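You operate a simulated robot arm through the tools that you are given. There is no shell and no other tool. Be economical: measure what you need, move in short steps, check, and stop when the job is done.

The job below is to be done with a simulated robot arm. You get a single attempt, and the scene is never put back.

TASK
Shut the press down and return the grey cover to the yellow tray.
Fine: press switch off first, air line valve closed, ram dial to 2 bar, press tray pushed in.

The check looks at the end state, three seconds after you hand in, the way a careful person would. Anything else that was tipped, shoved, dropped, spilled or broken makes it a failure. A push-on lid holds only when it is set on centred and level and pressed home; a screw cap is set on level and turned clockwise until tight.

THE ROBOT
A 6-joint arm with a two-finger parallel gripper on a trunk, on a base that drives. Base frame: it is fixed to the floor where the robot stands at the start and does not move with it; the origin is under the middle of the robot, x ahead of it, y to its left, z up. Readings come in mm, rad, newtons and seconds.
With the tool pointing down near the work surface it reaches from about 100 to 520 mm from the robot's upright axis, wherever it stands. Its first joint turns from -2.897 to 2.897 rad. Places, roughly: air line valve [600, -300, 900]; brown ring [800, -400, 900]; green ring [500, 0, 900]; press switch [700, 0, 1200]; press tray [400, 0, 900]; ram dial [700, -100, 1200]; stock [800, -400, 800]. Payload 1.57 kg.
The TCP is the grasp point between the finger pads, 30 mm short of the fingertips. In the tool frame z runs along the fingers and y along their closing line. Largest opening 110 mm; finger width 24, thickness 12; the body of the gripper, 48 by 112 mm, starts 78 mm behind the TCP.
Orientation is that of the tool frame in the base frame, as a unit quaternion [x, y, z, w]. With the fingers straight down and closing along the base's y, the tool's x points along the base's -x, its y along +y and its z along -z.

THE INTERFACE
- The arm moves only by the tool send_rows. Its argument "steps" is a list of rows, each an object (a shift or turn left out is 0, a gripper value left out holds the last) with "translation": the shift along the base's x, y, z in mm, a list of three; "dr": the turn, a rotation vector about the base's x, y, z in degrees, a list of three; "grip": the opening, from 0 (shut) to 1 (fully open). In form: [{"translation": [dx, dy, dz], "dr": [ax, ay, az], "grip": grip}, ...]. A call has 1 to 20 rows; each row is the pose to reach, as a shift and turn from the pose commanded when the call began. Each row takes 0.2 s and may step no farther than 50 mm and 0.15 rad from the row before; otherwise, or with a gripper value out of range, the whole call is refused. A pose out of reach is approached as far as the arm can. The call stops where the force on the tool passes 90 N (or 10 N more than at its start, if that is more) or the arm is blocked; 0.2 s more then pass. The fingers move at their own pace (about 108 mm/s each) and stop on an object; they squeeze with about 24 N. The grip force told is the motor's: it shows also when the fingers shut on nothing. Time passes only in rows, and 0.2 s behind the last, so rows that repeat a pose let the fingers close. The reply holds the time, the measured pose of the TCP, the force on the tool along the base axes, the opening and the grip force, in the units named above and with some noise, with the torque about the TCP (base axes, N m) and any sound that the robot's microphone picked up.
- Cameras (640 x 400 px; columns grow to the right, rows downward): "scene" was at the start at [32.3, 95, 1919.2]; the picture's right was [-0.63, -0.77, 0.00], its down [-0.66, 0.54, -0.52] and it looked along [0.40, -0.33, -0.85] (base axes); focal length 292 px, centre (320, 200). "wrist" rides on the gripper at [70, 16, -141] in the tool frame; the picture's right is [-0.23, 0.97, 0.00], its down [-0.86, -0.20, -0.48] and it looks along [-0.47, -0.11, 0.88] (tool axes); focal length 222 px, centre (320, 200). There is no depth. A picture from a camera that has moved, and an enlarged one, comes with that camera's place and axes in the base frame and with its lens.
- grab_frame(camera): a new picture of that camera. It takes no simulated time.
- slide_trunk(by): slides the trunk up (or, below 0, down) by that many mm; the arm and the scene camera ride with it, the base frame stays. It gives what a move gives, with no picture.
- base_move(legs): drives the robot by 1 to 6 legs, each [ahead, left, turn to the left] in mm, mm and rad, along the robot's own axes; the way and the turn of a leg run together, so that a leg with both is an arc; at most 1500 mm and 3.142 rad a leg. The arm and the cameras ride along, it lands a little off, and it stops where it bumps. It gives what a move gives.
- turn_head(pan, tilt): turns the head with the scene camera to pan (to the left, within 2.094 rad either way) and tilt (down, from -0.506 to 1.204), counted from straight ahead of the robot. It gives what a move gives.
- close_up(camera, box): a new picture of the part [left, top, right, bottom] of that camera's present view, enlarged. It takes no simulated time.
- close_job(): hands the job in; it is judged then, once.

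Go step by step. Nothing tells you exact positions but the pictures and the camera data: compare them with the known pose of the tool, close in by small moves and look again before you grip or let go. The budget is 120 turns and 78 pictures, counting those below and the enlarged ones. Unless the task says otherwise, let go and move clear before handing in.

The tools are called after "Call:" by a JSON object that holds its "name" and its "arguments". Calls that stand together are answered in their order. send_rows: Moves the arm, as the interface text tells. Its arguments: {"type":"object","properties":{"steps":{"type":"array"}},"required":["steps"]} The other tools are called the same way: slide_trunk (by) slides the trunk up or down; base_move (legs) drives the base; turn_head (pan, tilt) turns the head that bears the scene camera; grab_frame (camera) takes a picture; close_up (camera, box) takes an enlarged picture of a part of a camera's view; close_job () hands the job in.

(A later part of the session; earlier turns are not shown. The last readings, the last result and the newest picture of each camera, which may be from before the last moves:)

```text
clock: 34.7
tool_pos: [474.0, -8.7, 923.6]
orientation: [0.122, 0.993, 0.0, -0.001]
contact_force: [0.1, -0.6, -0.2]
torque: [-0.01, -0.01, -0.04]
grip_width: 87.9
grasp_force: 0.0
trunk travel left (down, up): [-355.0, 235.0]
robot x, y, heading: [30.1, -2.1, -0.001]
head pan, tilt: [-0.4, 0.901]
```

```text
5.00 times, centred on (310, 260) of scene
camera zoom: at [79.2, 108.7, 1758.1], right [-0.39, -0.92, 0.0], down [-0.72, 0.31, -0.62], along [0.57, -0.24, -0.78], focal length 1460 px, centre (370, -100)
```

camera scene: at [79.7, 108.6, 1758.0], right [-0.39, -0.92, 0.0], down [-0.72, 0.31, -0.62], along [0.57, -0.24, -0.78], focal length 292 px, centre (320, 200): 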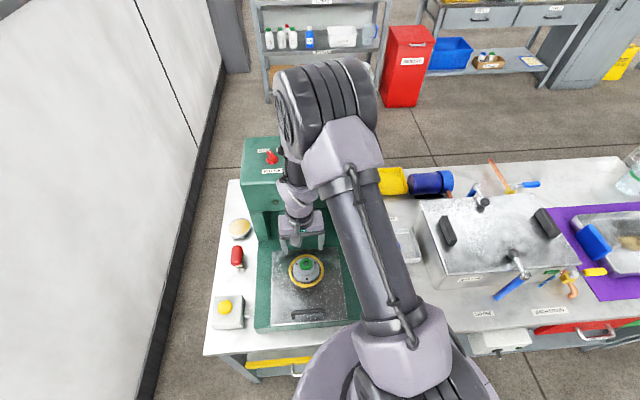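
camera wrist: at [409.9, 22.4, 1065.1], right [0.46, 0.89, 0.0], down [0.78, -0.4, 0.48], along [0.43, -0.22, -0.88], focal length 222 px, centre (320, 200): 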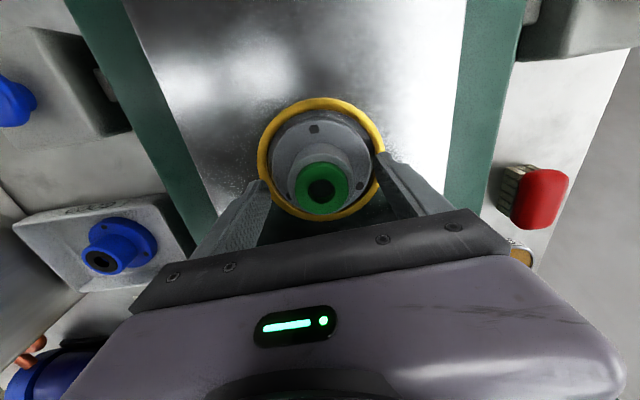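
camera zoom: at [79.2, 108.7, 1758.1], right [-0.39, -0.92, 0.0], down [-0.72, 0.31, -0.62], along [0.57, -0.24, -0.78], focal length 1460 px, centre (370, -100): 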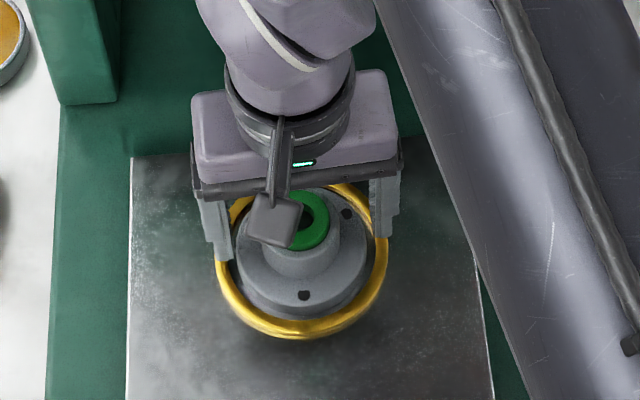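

Aligned. I'll lower slightly and close on the hub.

Call:
{"name": "send_rows", "arguments": {"steps": [{"translation": [-1, 0, -4]}, {"translation": [-1, 0, -4], "grip": 0.3}, {"translation": [-1, 0, -4], "grip": 0.3}, {"translation": [-1, 0, -4], "grip": 0}, {"translation": [-1, 0, -4]}]}}

Call:
{"name": "grab_frame", "arguments": {"camera": "wrist"}}

```text
clock: 35.9
tool_pos: [473.0, -8.5, 920.3]
orientation: [0.121, 0.993, 0.0, 0.0]
contact_force: [2.2, 0.2, 6.7]
torque: [-0.03, -0.1, 0.12]
grip_width: 79.4
grasp_force: 24.2
trunk travel left (down, up): [-355.0, 235.0]
robot x, y, heading: [29.5, -1.3, 0.005]
head pan, tilt: [-0.4, 0.901]
```

```text
37 pictures are left
camera wrist: at [408.5, 22.6, 1061.8], right [0.46, 0.89, 0.0], down [0.78, -0.4, 0.48], along [0.43, -0.22, -0.88], focal length 222 px, centre (320, 200)
```

wrist: 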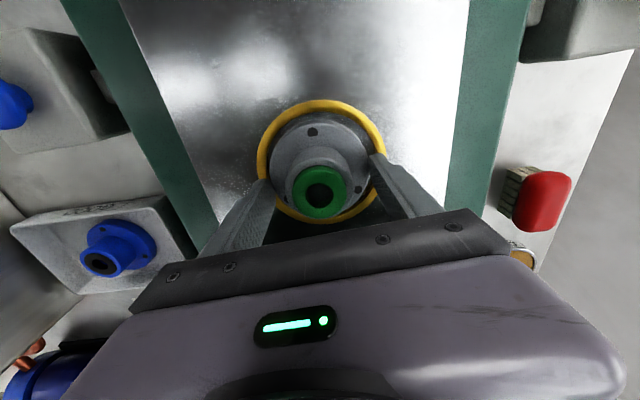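

79 mm means the fingers took the flange. I'd rather hold the hub, so I'll open, rise a bit and close again.

Call:
{"name": "send_rows", "arguments": {"steps": [{"grip": 0.8}, {"translation": [0, 0, 7], "grip": 0.8}, {"translation": [0, 0, 7], "grip": 0.3}, {"translation": [0, 0, 7], "grip": 0.3}, {"translation": [0, 0, 7], "grip": 0}, {"translation": [0, 0, 7]}]}}

```text
clock: 37.3
tool_pos: [472.4, -9.2, 926.8]
orientation: [0.122, 0.993, 0.0, 0.0]
contact_force: [0.2, -0.3, -0.5]
torque: [0.02, 0.05, -0.05]
grip_width: 49.2
grasp_force: 23.8
trunk travel left (down, up): [-355.0, 235.0]
robot x, y, heading: [30.3, -2.9, -0.006]
head pan, tilt: [-0.4, 0.901]
```

That's the hub (49 mm). I'll lift gently and check.

Call:
{"name": "send_rows", "arguments": {"steps": [{"translation": [0, 0, 10]}, {"translation": [0, 0, 30]}, {"translation": [0, 0, 60]}]}}

Call:
{"name": "grab_frame", "arguments": {"camera": "wrist"}}

Call:
{"name": "close_up", "arguments": {"camera": "scene", "box": [240, 190, 380, 330]}}

```text
clock: 38.1
tool_pos: [470.6, -10.4, 988.6]
orientation: [0.122, 0.993, 0.0, -0.001]
contact_force: [-0.6, -1.2, -2.9]
torque: [-0.02, 0.01, 0.02]
grip_width: 49.1
grasp_force: 24.4
trunk travel left (down, up): [-355.0, 235.0]
robot x, y, heading: [27.6, 0.6, 0.002]
head pan, tilt: [-0.4, 0.901]
```

```text
36 pictures are left
camera wrist: at [406.6, 22.4, 1129.9], right [0.46, 0.89, 0.0], down [0.78, -0.4, 0.48], along [0.43, -0.22, -0.88], focal length 222 px, centre (320, 200)
```

wrist: 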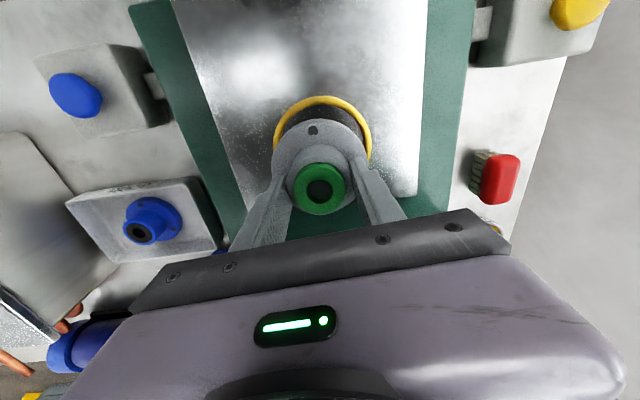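

```text
2.86 times, centred on (310, 260) of scene
camera zoom: at [78.1, 108.7, 1758.1], right [-0.39, -0.92, 0.0], down [-0.72, 0.31, -0.62], along [0.57, -0.24, -0.78], focal length 834 px, centre (349, 29)
```

zoom: 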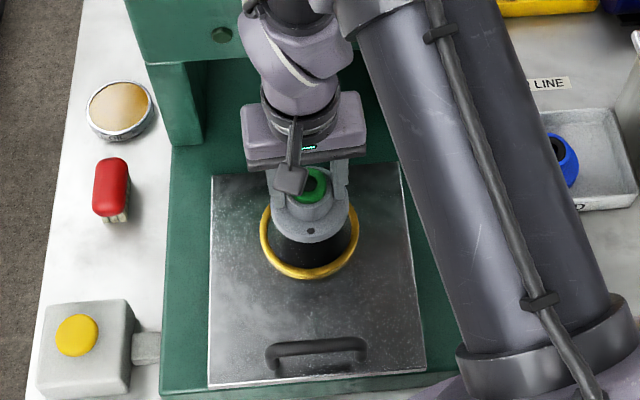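

The cover came free cleanly. The yellow cell is too far for a vertical tool, so I'll set the cover back in its nest and regrip it with the tool tilted about its closing line, which keeps the cover level.

Call:
{"name": "send_rows", "arguments": {"steps": [{"translation": [0, 0, -30]}, {"translation": [0, 0, -50]}, {"translation": [0, 0, -58]}, {"translation": [0, 0, -60]}]}}

```text
clock: 39.1
tool_pos: [472.0, -8.9, 926.9]
orientation: [0.122, 0.993, 0.0, 0.001]
contact_force: [0.5, 1.1, 4.2]
torque: [0.11, 0.23, -0.01]
grip_width: 48.8
grasp_force: 24.0
trunk travel left (down, up): [-355.0, 235.0]
robot x, y, heading: [29.1, -0.8, -0.003]
head pan, tilt: [-0.4, 0.901]
```

Seated again. I'll open, tilt 40° and regrip.

Call:
{"name": "send_rows", "arguments": {"steps": [{"grip": 0.65}, {"grip": 0.65}, {"translation": [-2, 0.5, 3], "dr": [-1.94, -7.76, 0]}, {"translation": [-4, 1, 3], "dr": [-3.88, -15.5, 0]}, {"translation": [-6, 1.5, 3], "dr": [-5.8, -23.3, 0]}, {"translation": [-8, 2, 3], "dr": [-7.7, -31, 0]}, {"translation": [-9.7, 2.4, 3], "dr": [-9.7, -38.8, 0]}, {"translation": [-9.7, 2.4, 3], "dr": [-9.7, -38.8, 0]}]}}

Call:
{"name": "close_up", "arguments": {"camera": "scene", "box": [250, 200, 370, 300]}}

```text
clock: 40.9
tool_pos: [461.8, -7.9, 929.3]
orientation: [0.115, 0.933, -0.041, 0.339]
contact_force: [-0.8, 0.4, -0.4]
torque: [-0.01, -0.02, 0.0]
grip_width: 71.7
grasp_force: 0.0
out of reach, approached as far as the arm can: row 3
trunk travel left (down, up): [-355.0, 235.0]
robot x, y, heading: [29.1, 0.6, -0.002]
head pan, tilt: [-0.4, 0.901]
```

```text
4.00 times, centred on (310, 250) of scene
camera zoom: at [78.8, 108.4, 1758.1], right [-0.39, -0.92, 0.0], down [-0.72, 0.31, -0.62], along [0.57, -0.24, -0.78], focal length 1168 px, centre (360, 0)
```

zoom: 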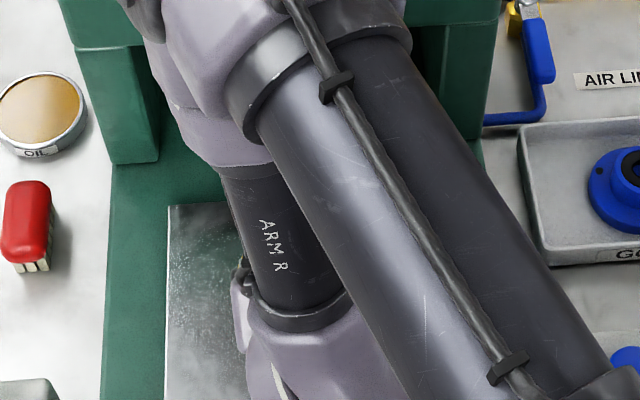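

Call:
{"name": "grab_frame", "arguments": {"camera": "wrist"}}

Call:
{"name": "grab_frame", "arguments": {"camera": "scene"}}

```text
33 pictures are left
camera wrist: at [325.6, 42.5, 993.4], right [0.41, 0.9, 0.15], down [0.29, -0.28, 0.92], along [0.87, -0.33, -0.37], focal length 222 px, centre (320, 200)
```

wrist: 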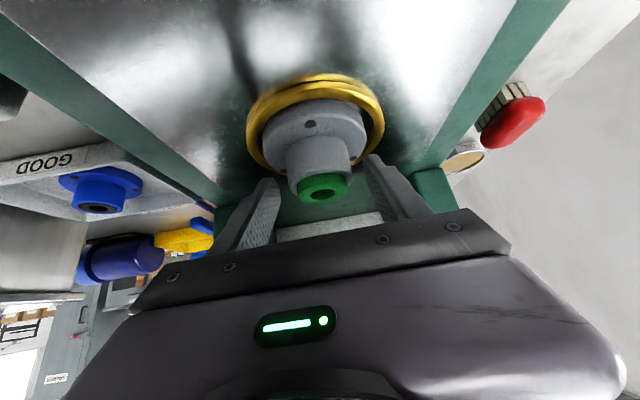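

```text
32 pictures are left
camera scene: at [78.8, 108.4, 1758.1], right [-0.39, -0.92, 0.0], down [-0.72, 0.31, -0.62], along [0.57, -0.24, -0.78], focal length 292 px, centre (320, 200)
```

scene: 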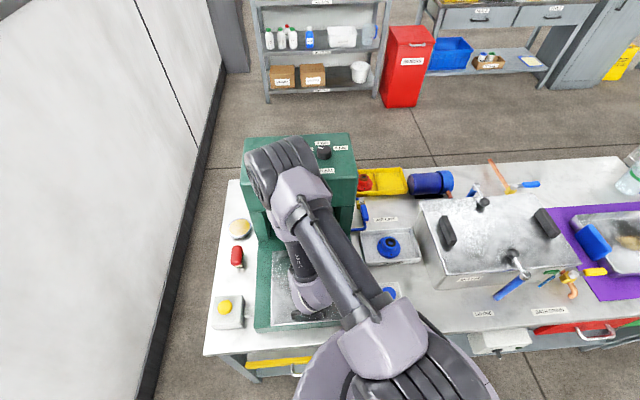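

Good: the hub is centred between the fingers. I'll close and lift.

Call:
{"name": "send_rows", "arguments": {"steps": [{"grip": 0.3}, {"grip": 0}, {"grip": 0}, {"grip": 0}, {"translation": [0, 0, 10]}, {"translation": [0, 0, 35]}]}}

Call:
{"name": "grab_frame", "arguments": {"camera": "wrist"}}

```text
clock: 42.3
tool_pos: [461.8, -8.1, 965.5]
orientation: [0.115, 0.933, -0.042, 0.339]
contact_force: [-0.2, 0.1, -2.5]
torque: [0.0, 0.02, -0.01]
grip_width: 49.0
grasp_force: 24.3
trunk travel left (down, up): [-355.0, 235.0]
robot x, y, heading: [28.8, 1.4, 0.001]
head pan, tilt: [-0.4, 0.901]
```

```text
31 pictures are left
camera wrist: at [325.9, 42.8, 1028.8], right [0.4, 0.9, 0.15], down [0.29, -0.28, 0.92], along [0.87, -0.33, -0.37], focal length 222 px, centre (320, 200)
```

wrist: 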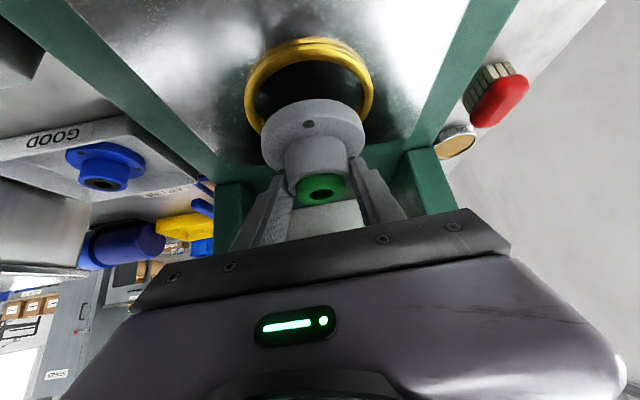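

The cover is held level. I'll raise it and drive the base along the bench to the right.

Call:
{"name": "send_rows", "arguments": {"steps": [{"translation": [-10, 3, 40]}, {"translation": [-20, 6, 85]}, {"translation": [-30, 8, 130]}, {"translation": [-30, 8, 160]}]}}

Call:
{"name": "base_move", "arguments": {"legs": [[-60, -252, 0]]}}

Call:
{"name": "grab_frame", "arguments": {"camera": "scene"}}

```text
clock: 43.3
tool_pos: [460.5, 6.4, 1122.2]
orientation: [0.114, 0.933, -0.042, 0.338]
contact_force: [0.3, 0.6, -2.1]
torque: [0.04, 0.03, 0.01]
grip_width: 48.9
grasp_force: 24.4
out of reach, approached as far as the arm can: row 3, 4
trunk travel left (down, up): [-355.0, 235.0]
robot x, y, heading: [31.2, 0.4, -0.001]
head pan, tilt: [-0.4, 0.901]
```

```text
clock: 45.2
tool_pos: [393.1, -244.0, 1121.6]
orientation: [0.114, 0.933, -0.042, 0.34]
contact_force: [-0.5, 0.1, -2.3]
torque: [0.02, 0.04, 0.03]
grip_width: 49.2
grasp_force: 24.5
trunk travel left (down, up): [-355.0, 235.0]
robot x, y, heading: [-41.1, -252.2, 0.004]
head pan, tilt: [-0.4, 0.901]
```

```text
30 pictures are left
camera scene: at [10.3, -143.3, 1758.2], right [-0.39, -0.92, 0.0], down [-0.72, 0.3, -0.62], along [0.57, -0.24, -0.78], focal length 292 px, centre (320, 200)
```

scene: 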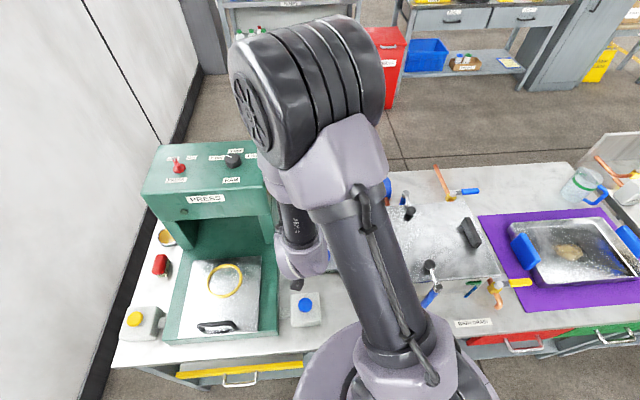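

Now I'll test reach toward the yellow tray cell at a safe height.

Call:
{"name": "send_rows", "arguments": {"steps": [{"translation": [20, -40, 0]}, {"translation": [45, -80, 0]}, {"translation": [75, -118, 0]}, {"translation": [105, -155, 0]}, {"translation": [140, -185, 0]}, {"translation": [178, -208, 0]}, {"translation": [218, -225, 0]}, {"translation": [258, -240, 0]}, {"translation": [298, -252, 0]}, {"translation": [320, -258, -30]}, {"translation": [335, -260, -60]}]}}

Call:
{"name": "grab_frame", "arguments": {"camera": "wrist"}}

Call:
{"name": "grab_frame", "arguments": {"camera": "scene"}}

```text
clock: 47.6
tool_pos: [729.4, -504.9, 1061.9]
orientation: [0.114, 0.933, -0.041, 0.338]
contact_force: [0.8, -0.7, -2.9]
torque: [0.01, 0.01, 0.0]
grip_width: 49.1
grasp_force: 24.2
trunk travel left (down, up): [-355.0, 235.0]
robot x, y, heading: [-38.6, -252.4, -0.001]
head pan, tilt: [-0.4, 0.901]
```

```text
29 pictures are left
camera wrist: at [594.0, -454.1, 1125.2], right [0.4, 0.9, 0.14], down [0.29, -0.28, 0.92], along [0.87, -0.33, -0.38], focal length 222 px, centre (320, 200)
```

wrist: 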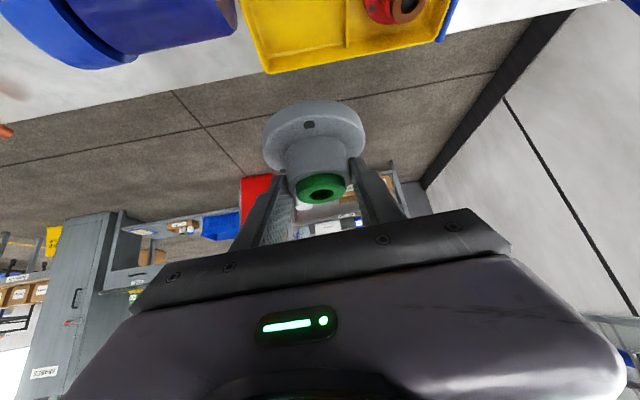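

```text
28 pictures are left
camera scene: at [12.0, -142.1, 1758.0], right [-0.39, -0.92, 0.0], down [-0.72, 0.3, -0.62], along [0.57, -0.24, -0.78], focal length 292 px, centre (320, 200)
```

scene: 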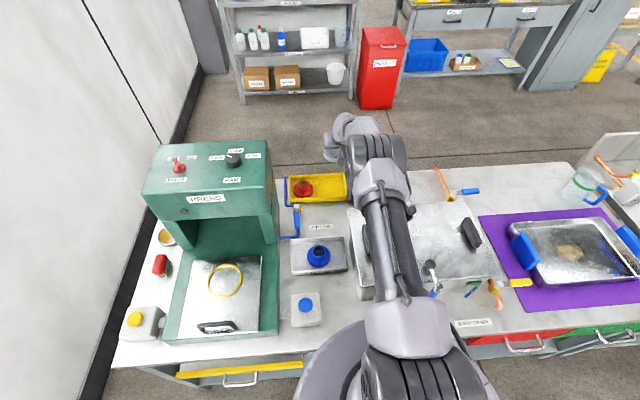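

Reach is good. I'll refine the empty cell's position with an enlarged scene view.

Call:
{"name": "close_up", "arguments": {"camera": "scene", "box": [270, 160, 370, 260]}}

Call:
{"name": "close_up", "arguments": {"camera": "wrist", "box": [220, 0, 460, 150]}}

```text
4.00 times, centred on (320, 210) of scene
camera zoom: at [12.0, -142.1, 1758.0], right [-0.39, -0.92, 0.0], down [-0.72, 0.3, -0.62], along [0.57, -0.24, -0.78], focal length 1168 px, centre (320, 160)
```

zoom: 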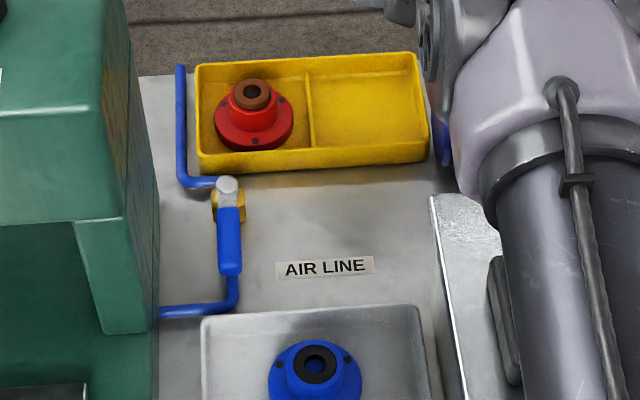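

```text
2.67 times, centred on (340, 75) of wrist
camera zoom: at [594.0, -454.1, 1125.2], right [0.4, 0.9, 0.14], down [0.29, -0.28, 0.92], along [0.87, -0.33, -0.38], focal length 592 px, centre (267, 533)
```

zoom: 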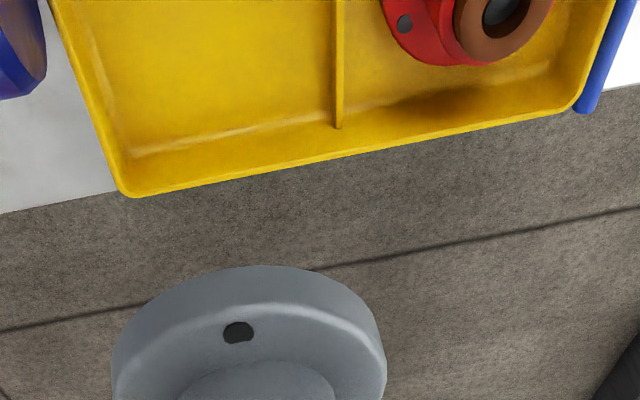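

The cell centre is ≈[747,-504], with the held cover now at ≈[739,-507]. I'll raise and align, then lower the trunk 200 mm to gain reach downward.

Call:
{"name": "send_rows", "arguments": {"steps": [{"translation": [4, 1, 30]}, {"translation": [8, 3, 60]}]}}

Call:
{"name": "slide_trunk", "arguments": {"by": -200}}

Call:
{"name": "grab_frame", "arguments": {"camera": "wrist"}}

Call:
{"name": "grab_frame", "arguments": {"camera": "scene"}}

```text
clock: 48.2
tool_pos: [736.3, -501.8, 1121.6]
orientation: [0.114, 0.934, -0.042, 0.337]
contact_force: [-0.3, -0.2, -2.7]
torque: [0.0, -0.01, 0.01]
grip_width: 48.8
grasp_force: 24.0
trunk travel left (down, up): [-355.0, 235.0]
robot x, y, heading: [-39.3, -251.1, 0.001]
head pan, tilt: [-0.4, 0.901]
```

```text
clock: 50.4
tool_pos: [736.1, -501.2, 922.3]
orientation: [0.114, 0.933, -0.043, 0.339]
contact_force: [-0.8, -0.5, -3.7]
torque: [-0.03, -0.01, 0.01]
grip_width: 49.1
grasp_force: 24.2
trunk travel left (down, up): [-155.0, 435.0]
robot x, y, heading: [-39.5, -252.9, 0.002]
head pan, tilt: [-0.4, 0.901]
```

```text
25 pictures are left
camera wrist: at [600.3, -450.7, 985.7], right [0.4, 0.9, 0.14], down [0.29, -0.28, 0.92], along [0.87, -0.33, -0.38], focal length 222 px, centre (320, 200)
```

wrist: 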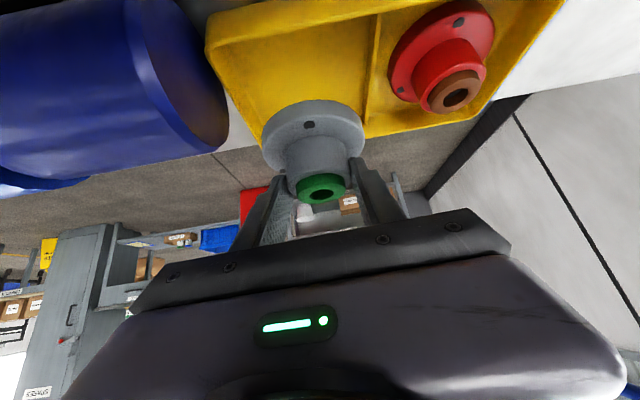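

```text
24 pictures are left
camera scene: at [10.8, -142.0, 1558.2], right [-0.39, -0.92, 0.0], down [-0.72, 0.3, -0.62], along [0.57, -0.24, -0.78], focal length 292 px, centre (320, 200)
```

scene: 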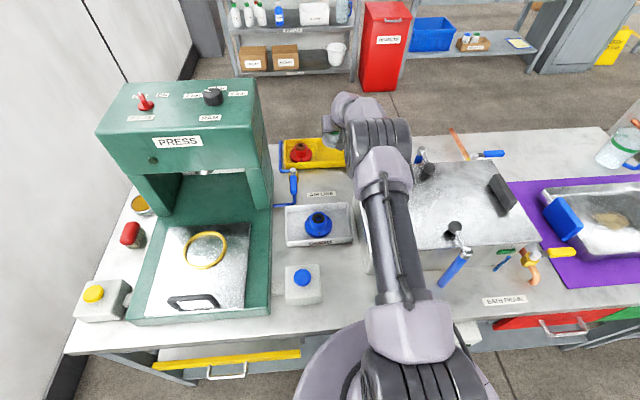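

Everything is consistent with the cover above the cell. I'll descend 40 mm and check.

Call:
{"name": "send_rows", "arguments": {"steps": [{"translation": [0, 0, -20]}, {"translation": [0, 0, -40]}]}}

Call:
{"name": "grab_frame", "arguments": {"camera": "wrist"}}

Call:
{"name": "close_up", "arguments": {"camera": "scene", "box": [265, 90, 445, 200]}}

```text
clock: 51.0
tool_pos: [737.0, -499.1, 882.5]
orientation: [0.115, 0.933, -0.042, 0.338]
contact_force: [0.4, 0.0, -1.8]
torque: [0.0, 0.02, 0.03]
grip_width: 49.1
grasp_force: 24.3
trunk travel left (down, up): [-155.0, 435.0]
robot x, y, heading: [-37.6, -251.7, 0.002]
head pan, tilt: [-0.4, 0.901]
```

```text
23 pictures are left
camera wrist: at [600.7, -449.4, 946.0], right [0.4, 0.9, 0.14], down [0.29, -0.28, 0.92], along [0.87, -0.33, -0.37], focal length 222 px, centre (320, 200)
```

wrist: 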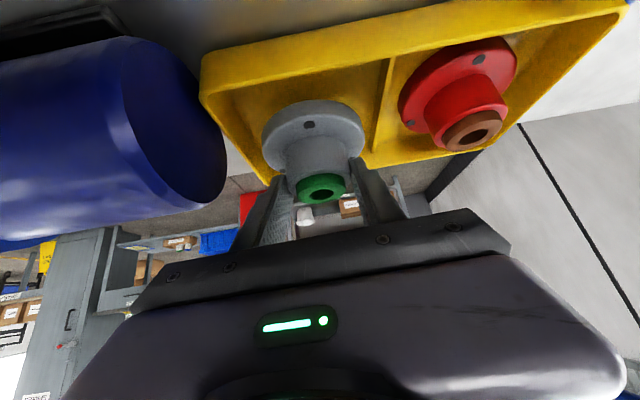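

```text
3.56 times, centred on (355, 145) of scene
camera zoom: at [11.1, -142.0, 1558.1], right [-0.39, -0.92, 0.0], down [-0.72, 0.3, -0.62], along [0.57, -0.24, -0.78], focal length 1038 px, centre (196, 396)
```

zoom: 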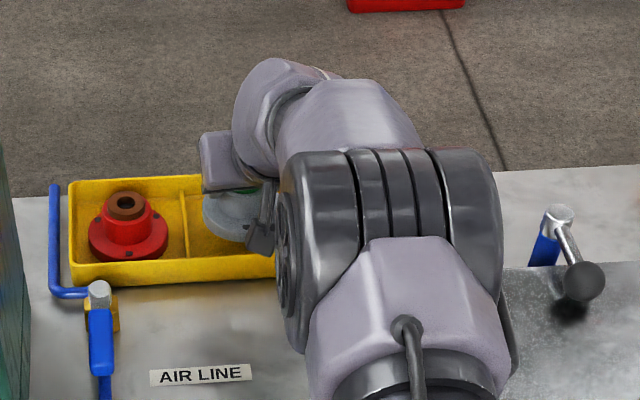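

The cover is over the cell centre. I'll descend in small steps and watch for contact.

Call:
{"name": "send_rows", "arguments": {"steps": [{"translation": [0, -2, -10]}, {"translation": [0, -2, -18]}, {"translation": [0, -2, -24]}]}}

Call:
{"name": "grab_frame", "arguments": {"camera": "wrist"}}

```text
clock: 51.8
tool_pos: [735.7, -501.8, 859.9]
orientation: [0.114, 0.933, -0.043, 0.339]
contact_force: [0.5, 0.3, 4.4]
torque: [0.18, -0.01, -0.03]
grip_width: 48.9
grasp_force: 24.4
trunk travel left (down, up): [-155.0, 435.0]
robot x, y, heading: [-41.0, -251.4, -0.0]
head pan, tilt: [-0.4, 0.901]
```

```text
21 pictures are left
camera wrist: at [600.3, -451.5, 922.8], right [0.4, 0.9, 0.14], down [0.29, -0.28, 0.92], along [0.87, -0.33, -0.37], focal length 222 px, centre (320, 200)
```

wrist: 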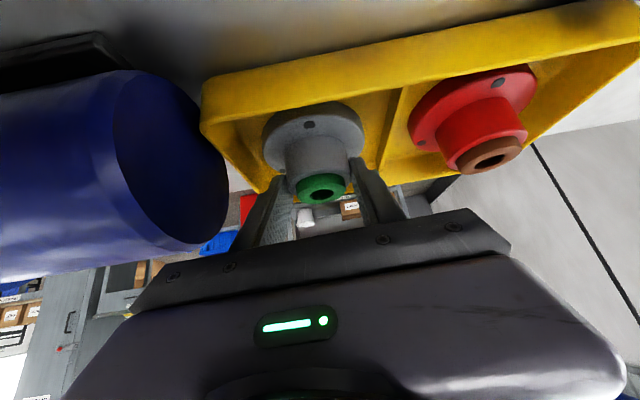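

Call:
{"name": "close_up", "arguments": {"camera": "wrist", "box": [200, 40, 560, 220]}}

Call:
{"name": "close_up", "arguments": {"camera": "scene", "box": [275, 110, 365, 170]}}

```text
1.78 times, centred on (380, 130) of wrist
camera zoom: at [600.3, -451.5, 922.8], right [0.4, 0.9, 0.14], down [0.29, -0.28, 0.92], along [0.87, -0.33, -0.37], focal length 395 px, centre (213, 324)
```

zoom: 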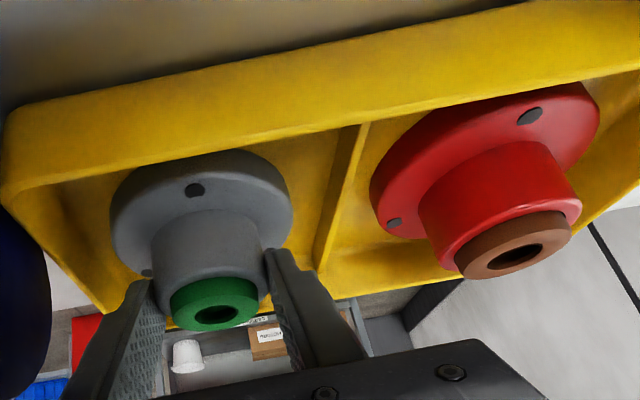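

```text
6.67 times, centred on (320, 140) of scene
camera zoom: at [10.2, -141.7, 1558.2], right [-0.39, -0.92, 0.0], down [-0.72, 0.3, -0.62], along [0.57, -0.24, -0.78], focal length 1946 px, centre (320, 600)
```

zoom: 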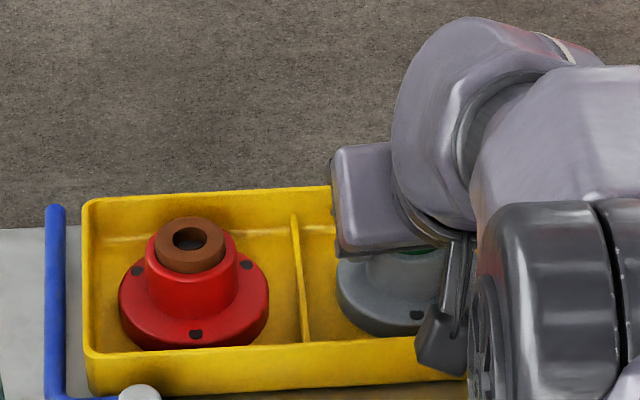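

The cover is inside the cell, level, and touching. I'll press down 2 mm more to confirm it is on the floor.

Call:
{"name": "send_rows", "arguments": {"steps": [{"translation": [0, 0, -1]}, {"translation": [0, 0, -2]}]}}

```text
clock: 52.4
tool_pos: [737.8, -502.1, 858.6]
orientation: [0.114, 0.932, -0.042, 0.341]
contact_force: [1.3, 2.5, 17.4]
torque: [0.4, 0.06, 0.1]
grip_width: 49.4
grasp_force: 24.3
trunk travel left (down, up): [-155.0, 435.0]
robot x, y, heading: [-39.6, -247.9, 0.003]
head pan, tilt: [-0.4, 0.901]
```

Firm contact. I'll relieve 1 mm, open, and lift straight up.

Call:
{"name": "send_rows", "arguments": {"steps": [{"translation": [0, 0, 1]}, {"translation": [0, 0, 1], "grip": 0.58}, {"translation": [0, 0, 1]}, {"translation": [0, 0, 15]}, {"translation": [0, 0, 40]}, {"translation": [0, 0, 80]}]}}

Call:
{"name": "grab_frame", "arguments": {"camera": "wrist"}}

```text
clock: 53.8
tool_pos: [735.8, -501.5, 935.4]
orientation: [0.114, 0.933, -0.041, 0.339]
contact_force: [0.8, -0.3, 0.3]
torque: [0.03, 0.0, 0.01]
grip_width: 63.8
grasp_force: 0.0
trunk travel left (down, up): [-155.0, 435.0]
robot x, y, heading: [-38.5, -250.8, 0.002]
head pan, tilt: [-0.4, 0.901]
```

```text
18 pictures are left
camera wrist: at [599.4, -451.3, 999.6], right [0.4, 0.9, 0.14], down [0.29, -0.28, 0.92], along [0.87, -0.33, -0.38], focal length 222 px, centre (320, 200)
```

wrist: 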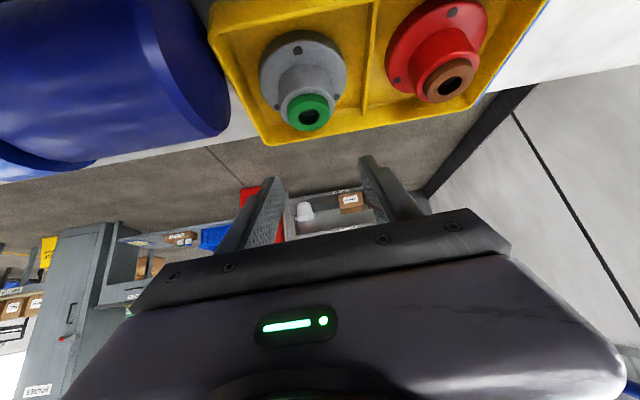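

The grey cover sits level in the yellow tray. Next is the valve: pivot ≈[677,-325], handle toward me with its end ≈[588,-295]. I'll bring the tool upright above the handle.

Call:
{"name": "send_rows", "arguments": {"steps": [{"translation": [-20, 10, 40]}, {"translation": [-45, 35, 75]}, {"translation": [-65, 75, 85]}, {"translation": [-80, 110, 85], "dr": [1.94, 7.76, 0]}, {"translation": [-95, 140, 85], "dr": [3.88, 15.5, 0]}, {"translation": [-110, 165, 85], "dr": [5.8, 23.3, 0]}, {"translation": [-120, 185, 85], "dr": [7.7, 31, 0]}, {"translation": [-126, 199, 85], "dr": [9.7, 38.8, 0]}, {"translation": [-126, 199, 60], "dr": [9.7, 38.8, 0], "grip": 0.4}, {"translation": [-126, 199, 30], "dr": [9.7, 38.8, 0], "grip": 0.4}]}}

Call:
{"name": "grab_frame", "arguments": {"camera": "wrist"}}

```text
clock: 56.0
tool_pos: [468.2, -403.7, 891.7]
orientation: [0.081, 0.995, 0.02, 0.047]
contact_force: [0.8, 1.2, -1.0]
torque: [-0.04, 0.04, 0.03]
grip_width: 43.8
grasp_force: 0.0
out of reach, approached as far as the arm can: row 2, 3, 4, 5, 6, 7, 8, 9, 10
trunk travel left (down, up): [-155.0, 435.0]
robot x, y, heading: [-35.9, -251.3, 0.004]
head pan, tilt: [-0.4, 0.901]
```

```text
17 pictures are left
camera wrist: at [388.8, -381.4, 1027.1], right [0.38, 0.92, 0.07], down [0.76, -0.35, 0.54], along [0.53, -0.15, -0.84], focal length 222 px, centre (320, 200)
```

wrist: 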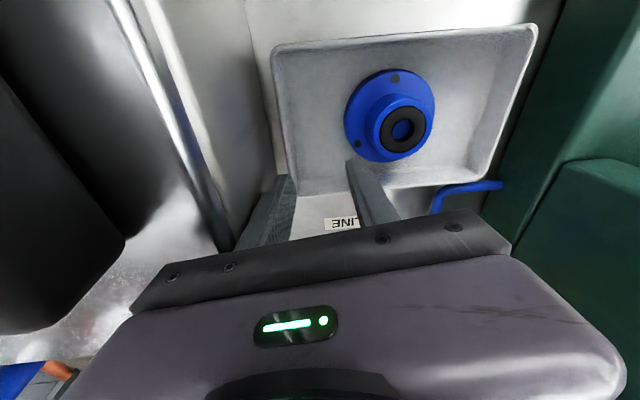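

The arm slid into an awkward pose near the bath, but without contact. I'll move left away from the bath wall, then up, in small steps.

Call:
{"name": "send_rows", "arguments": {"steps": [{"translation": [0, 15, 5]}, {"translation": [0, 30, 15]}, {"translation": [0, 40, 35]}, {"translation": [0, 45, 60]}]}}

Call:
{"name": "grab_frame", "arguments": {"camera": "scene"}}

```text
clock: 57.0
tool_pos: [441.4, -382.3, 935.2]
orientation: [0.073, 0.996, 0.018, 0.056]
contact_force: [-0.4, 1.0, 0.9]
torque: [-0.03, -0.06, 0.05]
grip_width: 43.9
grasp_force: 0.0
out of reach, approached as far as the arm can: row 1, 2, 3, 4
trunk travel left (down, up): [-155.0, 435.0]
robot x, y, heading: [-37.9, -254.1, 0.001]
head pan, tilt: [-0.4, 0.901]
```

```text
16 pictures are left
camera scene: at [10.3, -141.7, 1558.1], right [-0.39, -0.92, 0.0], down [-0.72, 0.3, -0.62], along [0.57, -0.24, -0.78], focal length 292 px, centre (320, 200)
```

scene: 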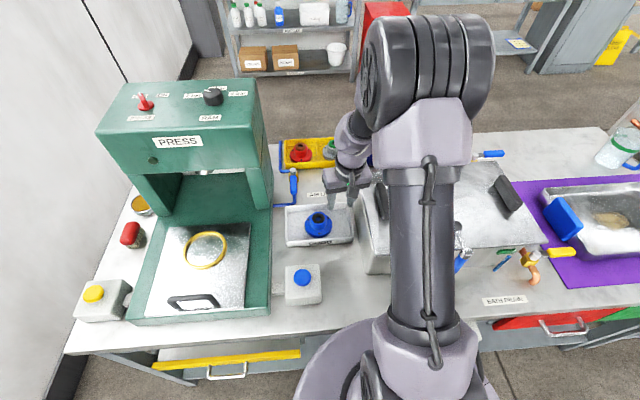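

The arm is near a wrist singularity. I'll extend it forward over clear table to get away from that and then level out.

Call:
{"name": "send_rows", "arguments": {"steps": [{"translation": [20, 10, 5]}, {"translation": [40, 20, 10]}, {"translation": [60, 30, 15]}, {"translation": [85, 40, 20]}]}}

```text
clock: 58.0
tool_pos: [473.7, -381.5, 911.7]
orientation: [0.065, 0.996, 0.017, 0.064]
contact_force: [0.1, -0.4, 0.0]
torque: [0.02, 0.04, 0.0]
grip_width: 43.9
grasp_force: 0.2
out of reach, approached as far as the arm can: row 1, 2, 3, 4
trunk travel left (down, up): [-155.0, 435.0]
robot x, y, heading: [-39.5, -252.4, -0.002]
head pan, tilt: [-0.4, 0.901]
```

Call:
{"name": "send_rows", "arguments": {"steps": [{"translation": [10, 0, 0], "dr": [-1, -7, 0]}, {"translation": [20, 0, 5], "dr": [-2, -14, 0]}, {"translation": [30, 0, 10], "dr": [-3, -21, 0]}]}}

```text
clock: 58.8
tool_pos: [500.8, -382.4, 923.7]
orientation: [0.075, 0.974, 0.012, 0.214]
contact_force: [1.4, 0.5, 0.3]
torque: [0.0, 0.01, 0.01]
grip_width: 43.8
grasp_force: 0.0
trunk travel left (down, up): [-155.0, 435.0]
robot x, y, heading: [-37.8, -249.6, 0.002]
head pan, tilt: [-0.4, 0.901]
```

With tilt the arm is free again. I'll extend forward first and only then untilt.

Call:
{"name": "send_rows", "arguments": {"steps": [{"translation": [35, 5, 10]}, {"translation": [70, 10, 20]}, {"translation": [105, 14, 30]}, {"translation": [130, 18, 30]}, {"translation": [130, 18, 30], "dr": [1, 7, 0]}, {"translation": [130, 18, 30], "dr": [2, 14, 0]}, {"translation": [130, 18, 30], "dr": [3, 21, 0]}]}}

```text
clock: 60.4
tool_pos: [561.1, -399.1, 920.1]
orientation: [0.058, 0.993, 0.046, 0.088]
contact_force: [0.5, 0.0, 0.0]
torque: [0.01, -0.01, -0.02]
grip_width: 44.3
grasp_force: 0.2
out of reach, approached as far as the arm can: row 5, 6, 7
trunk travel left (down, up): [-155.0, 435.0]
robot x, y, heading: [-38.2, -250.3, 0.005]
head pan, tilt: [-0.4, 0.901]
```

Untilting is limited in this arm branch, but tilted work is fine for the valve. I'll hover over the handle with yaw +20°, tilt 25° and wide fingers to cage it.

Call:
{"name": "send_rows", "arguments": {"steps": [{"translation": [8, 18, 10], "dr": [-1, -4, 6.3]}, {"translation": [16, 36, 20], "dr": [-2, -8, 12.6]}, {"translation": [24, 54, 20], "dr": [-3, -12, 19]}, {"translation": [34, 74, 20], "dr": [-4, -15.9, 25.3], "grip": 0.8}, {"translation": [43, 92, 20], "dr": [-4, -15.9, 25.3]}]}}

Call:
{"name": "grab_frame", "arguments": {"camera": "wrist"}}

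```text
clock: 61.6
tool_pos: [604.2, -307.6, 941.1]
orientation: [-0.172, 0.961, 0.037, 0.213]
contact_force: [0.1, 0.1, 0.0]
torque: [0.04, 0.01, 0.02]
grip_width: 88.1
grasp_force: 0.1
trunk travel left (down, up): [-155.0, 435.0]
robot x, y, heading: [-42.1, -250.3, 0.001]
head pan, tilt: [-0.4, 0.901]
```

```text
15 pictures are left
camera wrist: at [483.4, -335.3, 1039.1], right [-0.14, 0.99, 0.09], down [0.61, 0.01, 0.8], along [0.78, 0.17, -0.6], focal length 222 px, centre (320, 200)
```

wrist: 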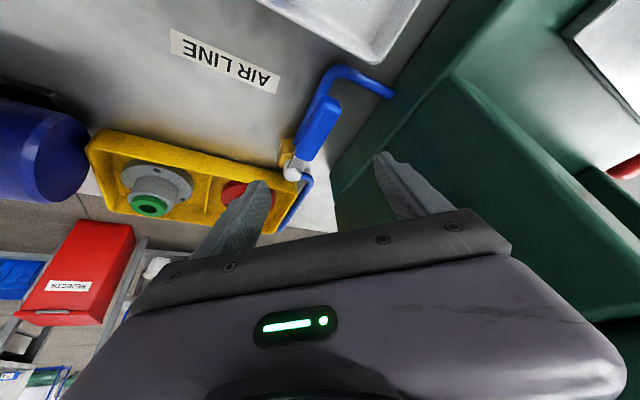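

The handle is at z≈845, from pivot ≈[674,-322] to end ≈[591,-302], nicely between the fingers. I'll descend to cage it.

Call:
{"name": "send_rows", "arguments": {"steps": [{"translation": [1, -2, -30]}, {"translation": [1, -2, -55]}, {"translation": [1, -2, -68]}, {"translation": [1, -2, -75]}]}}

Call:
{"name": "grab_frame", "arguments": {"camera": "wrist"}}

```text
clock: 62.6
tool_pos: [606.6, -311.1, 863.5]
orientation: [-0.17, 0.961, 0.037, 0.213]
contact_force: [1.3, 0.1, 0.0]
torque: [-0.02, -0.02, 0.06]
grip_width: 87.9
grasp_force: 0.1
trunk travel left (down, up): [-155.0, 435.0]
robot x, y, heading: [-40.2, -252.9, 0.003]
head pan, tilt: [-0.4, 0.901]
```

```text
14 pictures are left
camera wrist: at [484.3, -338.8, 963.2], right [-0.14, 0.99, 0.09], down [0.61, 0.01, 0.8], along [0.78, 0.17, -0.6], focal length 222 px, centre (320, 200)
```

wrist: 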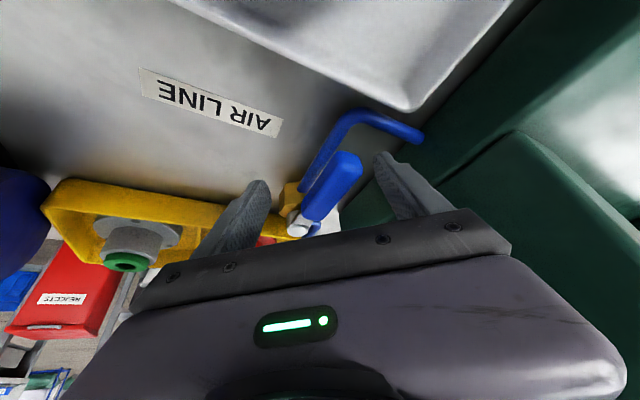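

The handle is caged. I'll sweep it counter-clockwise about its pivot (toward the right), in stages.

Call:
{"name": "send_rows", "arguments": {"steps": [{"translation": [5, -15, 0]}, {"translation": [10, -30, 0]}, {"translation": [13, -41, 0]}, {"translation": [13, -54, 0]}, {"translation": [13, -67, 0]}]}}

```text
clock: 63.8
tool_pos: [618.0, -378.2, 866.0]
orientation: [-0.17, 0.961, 0.037, 0.214]
contact_force: [-1.1, 0.9, -0.1]
torque: [-0.01, -0.02, 0.03]
grip_width: 88.4
grasp_force: 0.1
trunk travel left (down, up): [-155.0, 435.0]
robot x, y, heading: [-37.7, -252.1, 0.0]
head pan, tilt: [-0.4, 0.901]
```

No resistance; I'll check that the handle is following.

Call:
{"name": "grab_frame", "arguments": {"camera": "wrist"}}

```text
13 pictures are left
camera wrist: at [497.0, -405.9, 964.2], right [-0.14, 0.99, 0.09], down [0.61, 0.01, 0.8], along [0.78, 0.17, -0.6], focal length 222 px, centre (320, 200)
```

wrist: 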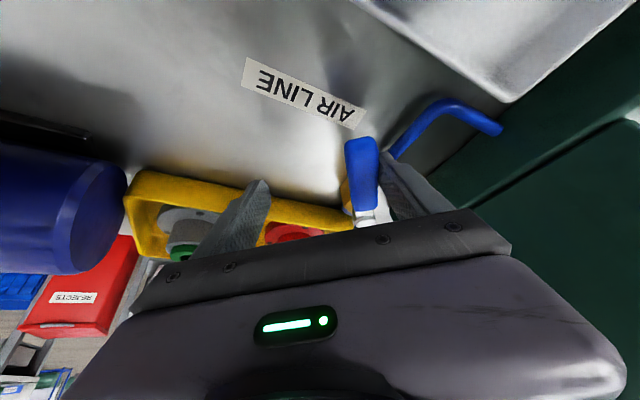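

The handle is turning freely. Continue.

Call:
{"name": "send_rows", "arguments": {"steps": [{"translation": [5.5, -17, 0]}, {"translation": [10, -26, 0]}, {"translation": [16, -33, 0]}, {"translation": [23, -39, 0]}]}}

Call:
{"name": "grab_frame", "arguments": {"camera": "wrist"}}

```text
clock: 64.8
tool_pos: [642.1, -417.5, 864.4]
orientation: [-0.17, 0.961, 0.037, 0.214]
contact_force: [-1.2, 0.4, -0.4]
torque: [0.02, 0.03, 0.07]
grip_width: 88.9
grasp_force: 0.8
trunk travel left (down, up): [-155.0, 435.0]
robot x, y, heading: [-37.0, -250.7, 0.005]
head pan, tilt: [-0.4, 0.901]
```

```text
12 pictures are left
camera wrist: at [520.4, -444.9, 963.8], right [-0.14, 0.99, 0.09], down [0.61, 0.01, 0.8], along [0.78, 0.17, -0.6], focal length 222 px, centre (320, 200)
```

wrist: 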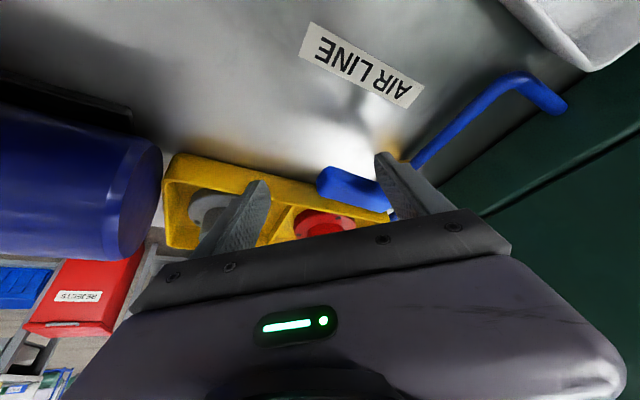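

It's nearly perpendicular; a few more degrees to the stop.

Call:
{"name": "send_rows", "arguments": {"steps": [{"translation": [4, -2, 0]}, {"translation": [8, -3, 0]}, {"translation": [10, -3, 0]}]}}

Call:
{"name": "close_up", "arguments": {"camera": "wrist", "box": [150, 40, 550, 260]}}

```text
clock: 65.6
tool_pos: [647.6, -420.1, 864.1]
orientation: [-0.173, 0.961, 0.038, 0.212]
contact_force: [-36.9, -4.5, -2.4]
torque: [-0.13, 0.84, 1.98]
grip_width: 96.0
grasp_force: 4.5
trunk travel left (down, up): [-155.0, 435.0]
robot x, y, heading: [-37.1, -247.3, -0.001]
head pan, tilt: [-0.4, 0.901]
```

```text
1.60 times, centred on (350, 150) of wrist
camera zoom: at [526.9, -448.3, 963.7], right [-0.14, 0.99, 0.1], down [0.61, 0.01, 0.79], along [0.78, 0.17, -0.6], focal length 355 px, centre (272, 280)
```

zoom: 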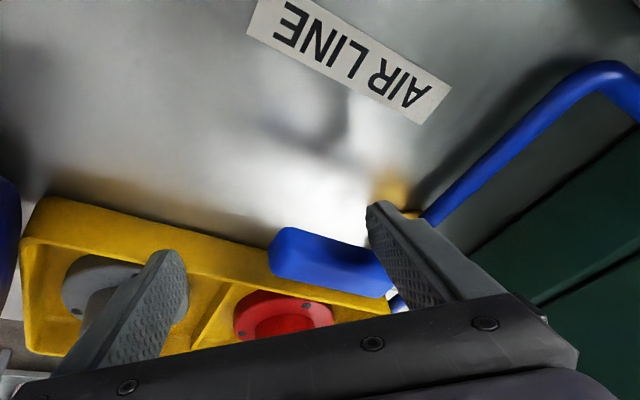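

The handle is at its stop, perpendicular to the pipe, so the valve is closed. I'll back off, lift, raise the trunk and retract.

Call:
{"name": "send_rows", "arguments": {"steps": [{"translation": [-12, 4, 0]}, {"translation": [-16, 5, 10]}, {"translation": [-16, 5, 40]}, {"translation": [-16, 5, 80]}]}}

Call:
{"name": "slide_trunk", "arguments": {"by": 200}}

Call:
{"name": "send_rows", "arguments": {"steps": [{"translation": [-40, 10, 0]}, {"translation": [-80, 25, 0]}, {"translation": [-120, 45, 0]}, {"translation": [-160, 65, 0]}, {"translation": [-195, 85, 0]}, {"translation": [-230, 105, 0]}]}}

Call:
{"name": "grab_frame", "arguments": {"camera": "scene"}}

```text
clock: 66.6
tool_pos: [634.7, -416.7, 946.2]
orientation: [-0.17, 0.961, 0.036, 0.213]
contact_force: [-0.7, 0.0, 0.1]
torque: [0.02, 0.0, -0.01]
grip_width: 87.8
grasp_force: 0.1
trunk travel left (down, up): [-155.0, 435.0]
robot x, y, heading: [-40.0, -250.5, 0.001]
head pan, tilt: [-0.4, 0.901]
```

```text
clock: 68.8
tool_pos: [634.3, -416.5, 1144.3]
orientation: [-0.171, 0.961, 0.038, 0.213]
contact_force: [0.1, -0.5, -1.1]
torque: [-0.03, -0.03, 0.01]
grip_width: 88.3
grasp_force: 0.1
trunk travel left (down, up): [-355.0, 235.0]
robot x, y, heading: [-38.3, -249.9, 0.003]
head pan, tilt: [-0.4, 0.901]
```

```text
clock: 70.2
tool_pos: [405.1, -309.2, 1145.3]
orientation: [-0.17, 0.961, 0.037, 0.213]
contact_force: [-1.2, -0.8, -0.5]
torque: [0.01, -0.03, 0.03]
grip_width: 88.2
grasp_force: 0.0
trunk travel left (down, up): [-355.0, 235.0]
robot x, y, heading: [-34.6, -251.3, -0.002]
head pan, tilt: [-0.4, 0.901]
```

```text
10 pictures are left
camera scene: at [9.6, -141.4, 1758.1], right [-0.39, -0.92, 0.0], down [-0.72, 0.3, -0.62], along [0.57, -0.24, -0.78], focal length 292 px, centre (320, 200)
```

scene: 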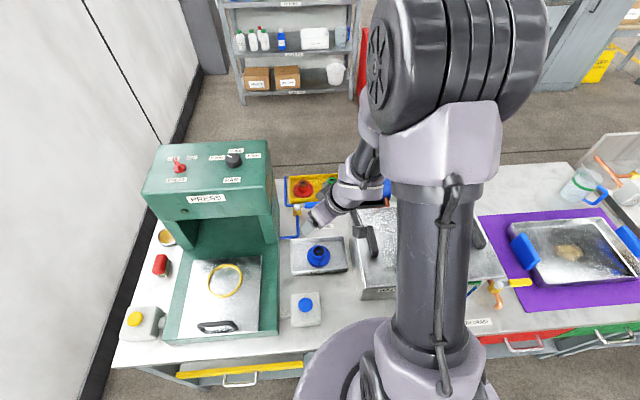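

Clear. I'll drive back along the bench to stand in front of the press, a bit further from it.

Call:
{"name": "base_move", "arguments": {"legs": [[-110, 80, 0], [55, 251, 0], [0, 0, 0]]}}

Call:
{"name": "grab_frame", "arguments": {"camera": "scene"}}

```text
clock: 73.2
tool_pos: [350.5, 25.1, 1145.6]
orientation: [-0.17, 0.961, 0.037, 0.214]
contact_force: [0.0, -0.8, -0.1]
torque: [0.0, -0.01, -0.01]
grip_width: 88.1
grasp_force: 0.0
trunk travel left (down, up): [-355.0, 235.0]
robot x, y, heading: [-92.2, 84.2, 0.003]
head pan, tilt: [-0.4, 0.901]
```

```text
9 pictures are left
camera scene: at [-44.9, 193.3, 1758.1], right [-0.39, -0.92, 0.0], down [-0.72, 0.3, -0.62], along [0.57, -0.24, -0.78], focal length 292 px, centre (320, 200)
```

scene: 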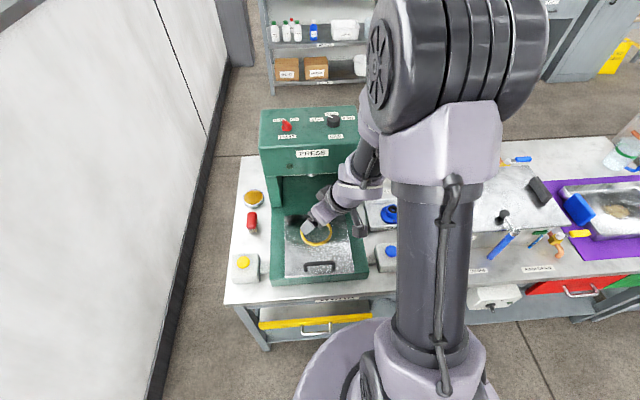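

The tray handle is at ≈[338,32,888]. I'll close the fingers and come down in front of it.

Call:
{"name": "send_rows", "arguments": {"steps": [{"translation": [-35, 10, 0], "grip": 0}, {"translation": [-70, 18, 0]}, {"translation": [-70, 18, -45]}, {"translation": [-70, 18, -90]}, {"translation": [-70, 18, -135]}, {"translation": [-70, 18, -180]}, {"translation": [-70, 18, -215]}]}}

Call:
{"name": "grab_frame", "arguments": {"camera": "wrist"}}

```text
clock: 74.8
tool_pos: [281.0, 43.1, 929.1]
orientation: [-0.17, 0.961, 0.037, 0.213]
contact_force: [0.2, -0.4, 0.2]
torque: [-0.02, 0.01, -0.01]
grip_width: 0.0
grasp_force: 21.1
trunk travel left (down, up): [-355.0, 235.0]
robot x, y, heading: [-94.8, 86.8, 0.005]
head pan, tilt: [-0.4, 0.901]
```

```text
8 pictures are left
camera wrist: at [159.7, 16.5, 1028.1], right [-0.14, 0.99, 0.09], down [0.61, 0.01, 0.8], along [0.78, 0.17, -0.6], focal length 222 px, centre (320, 200)
```

wrist: 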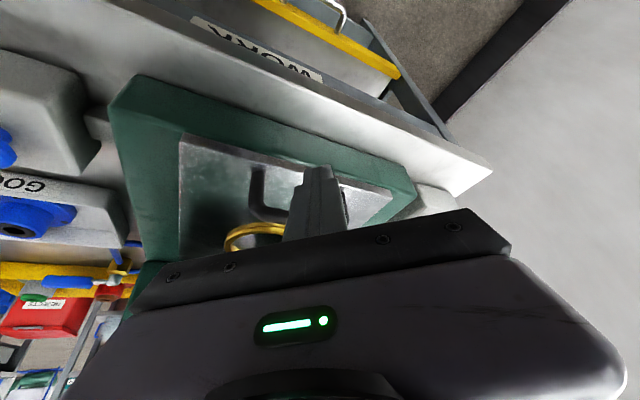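

The fingertips are in front of the handle's middle (bar at z≈905). I'll lower 12 mm and push along the press axis.

Call:
{"name": "send_rows", "arguments": {"steps": [{"translation": [0, 0, -12]}, {"translation": [15, -3.6, -12]}, {"translation": [30, -7.1, -12]}, {"translation": [45, -10.7, -12]}, {"translation": [60, -14.2, -12]}, {"translation": [75, -17.8, -12]}, {"translation": [90, -21.4, -12]}]}}

Call:
{"name": "close_up", "arguments": {"camera": "scene", "box": [230, 95, 410, 315]}}

```text
clock: 76.4
tool_pos: [372.6, 21.7, 917.0]
orientation: [-0.169, 0.961, 0.036, 0.213]
contact_force: [-1.0, -0.1, -0.7]
torque: [0.02, 0.02, -0.01]
grip_width: 0.2
grasp_force: 21.5
trunk travel left (down, up): [-355.0, 235.0]
robot x, y, heading: [-92.2, 86.7, 0.003]
head pan, tilt: [-0.4, 0.901]
```

```text
1.82 times, centred on (320, 205) of scene
camera zoom: at [-44.7, 194.0, 1758.1], right [-0.39, -0.92, 0.0], down [-0.72, 0.3, -0.62], along [0.57, -0.24, -0.78], focal length 531 px, centre (320, 191)
```

zoom: 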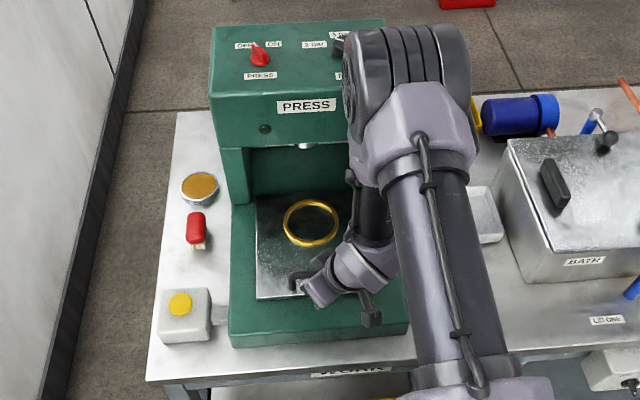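

The tray is sliding in. Continue in smaller steps until the stop.

Call:
{"name": "send_rows", "arguments": {"steps": [{"translation": [10, -2.4, 0]}, {"translation": [20, -4.8, 0]}, {"translation": [30, -7.1, 0]}, {"translation": [40, -9.5, 0]}, {"translation": [50, -11.9, 0]}]}}

```text
clock: 77.6
tool_pos: [420.8, 10.3, 919.5]
orientation: [-0.171, 0.961, 0.037, 0.213]
contact_force: [-1.0, 0.7, -0.6]
torque: [0.0, 0.05, -0.01]
grip_width: 0.0
grasp_force: 20.6
trunk travel left (down, up): [-355.0, 235.0]
robot x, y, heading: [-97.3, 84.6, 0.006]
head pan, tilt: [-0.4, 0.901]
```

Call:
{"name": "send_rows", "arguments": {"steps": [{"translation": [8, -1.9, 0]}, {"translation": [16, -3.8, 0]}, {"translation": [24, -5.7, 0]}, {"translation": [32, -7.6, 0]}]}}

Call:
{"name": "close_up", "arguments": {"camera": "scene", "box": [230, 95, 410, 315]}}

```text
clock: 78.6
tool_pos: [452.7, 2.7, 919.1]
orientation: [-0.17, 0.961, 0.037, 0.213]
contact_force: [-1.9, 0.0, -1.1]
torque: [-0.01, 0.05, -0.02]
grip_width: 0.0
grasp_force: 21.2
trunk travel left (down, up): [-355.0, 235.0]
robot x, y, heading: [-93.5, 83.1, 0.001]
head pan, tilt: [-0.4, 0.901]
```

```text
1.82 times, centred on (320, 205) of scene
camera zoom: at [-44.7, 193.9, 1758.1], right [-0.39, -0.92, 0.0], down [-0.72, 0.3, -0.62], along [0.57, -0.24, -0.78], focal length 531 px, centre (320, 191)
```

zoom: 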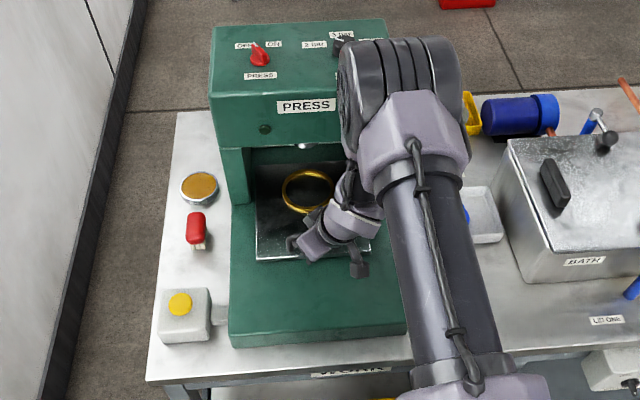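

Call:
{"name": "send_rows", "arguments": {"steps": [{"translation": [8, -1.9, 0]}, {"translation": [16, -3.8, 0]}, {"translation": [24, -5.7, 0]}, {"translation": [32, -7.6, 0]}]}}

```text
clock: 79.6
tool_pos: [485.2, -4.0, 917.7]
orientation: [-0.17, 0.961, 0.037, 0.213]
contact_force: [-0.6, -0.3, -0.7]
torque: [0.02, 0.03, -0.02]
grip_width: 0.0
grasp_force: 21.0
trunk travel left (down, up): [-355.0, 235.0]
robot x, y, heading: [-93.1, 88.0, 0.003]
head pan, tilt: [-0.4, 0.901]
```

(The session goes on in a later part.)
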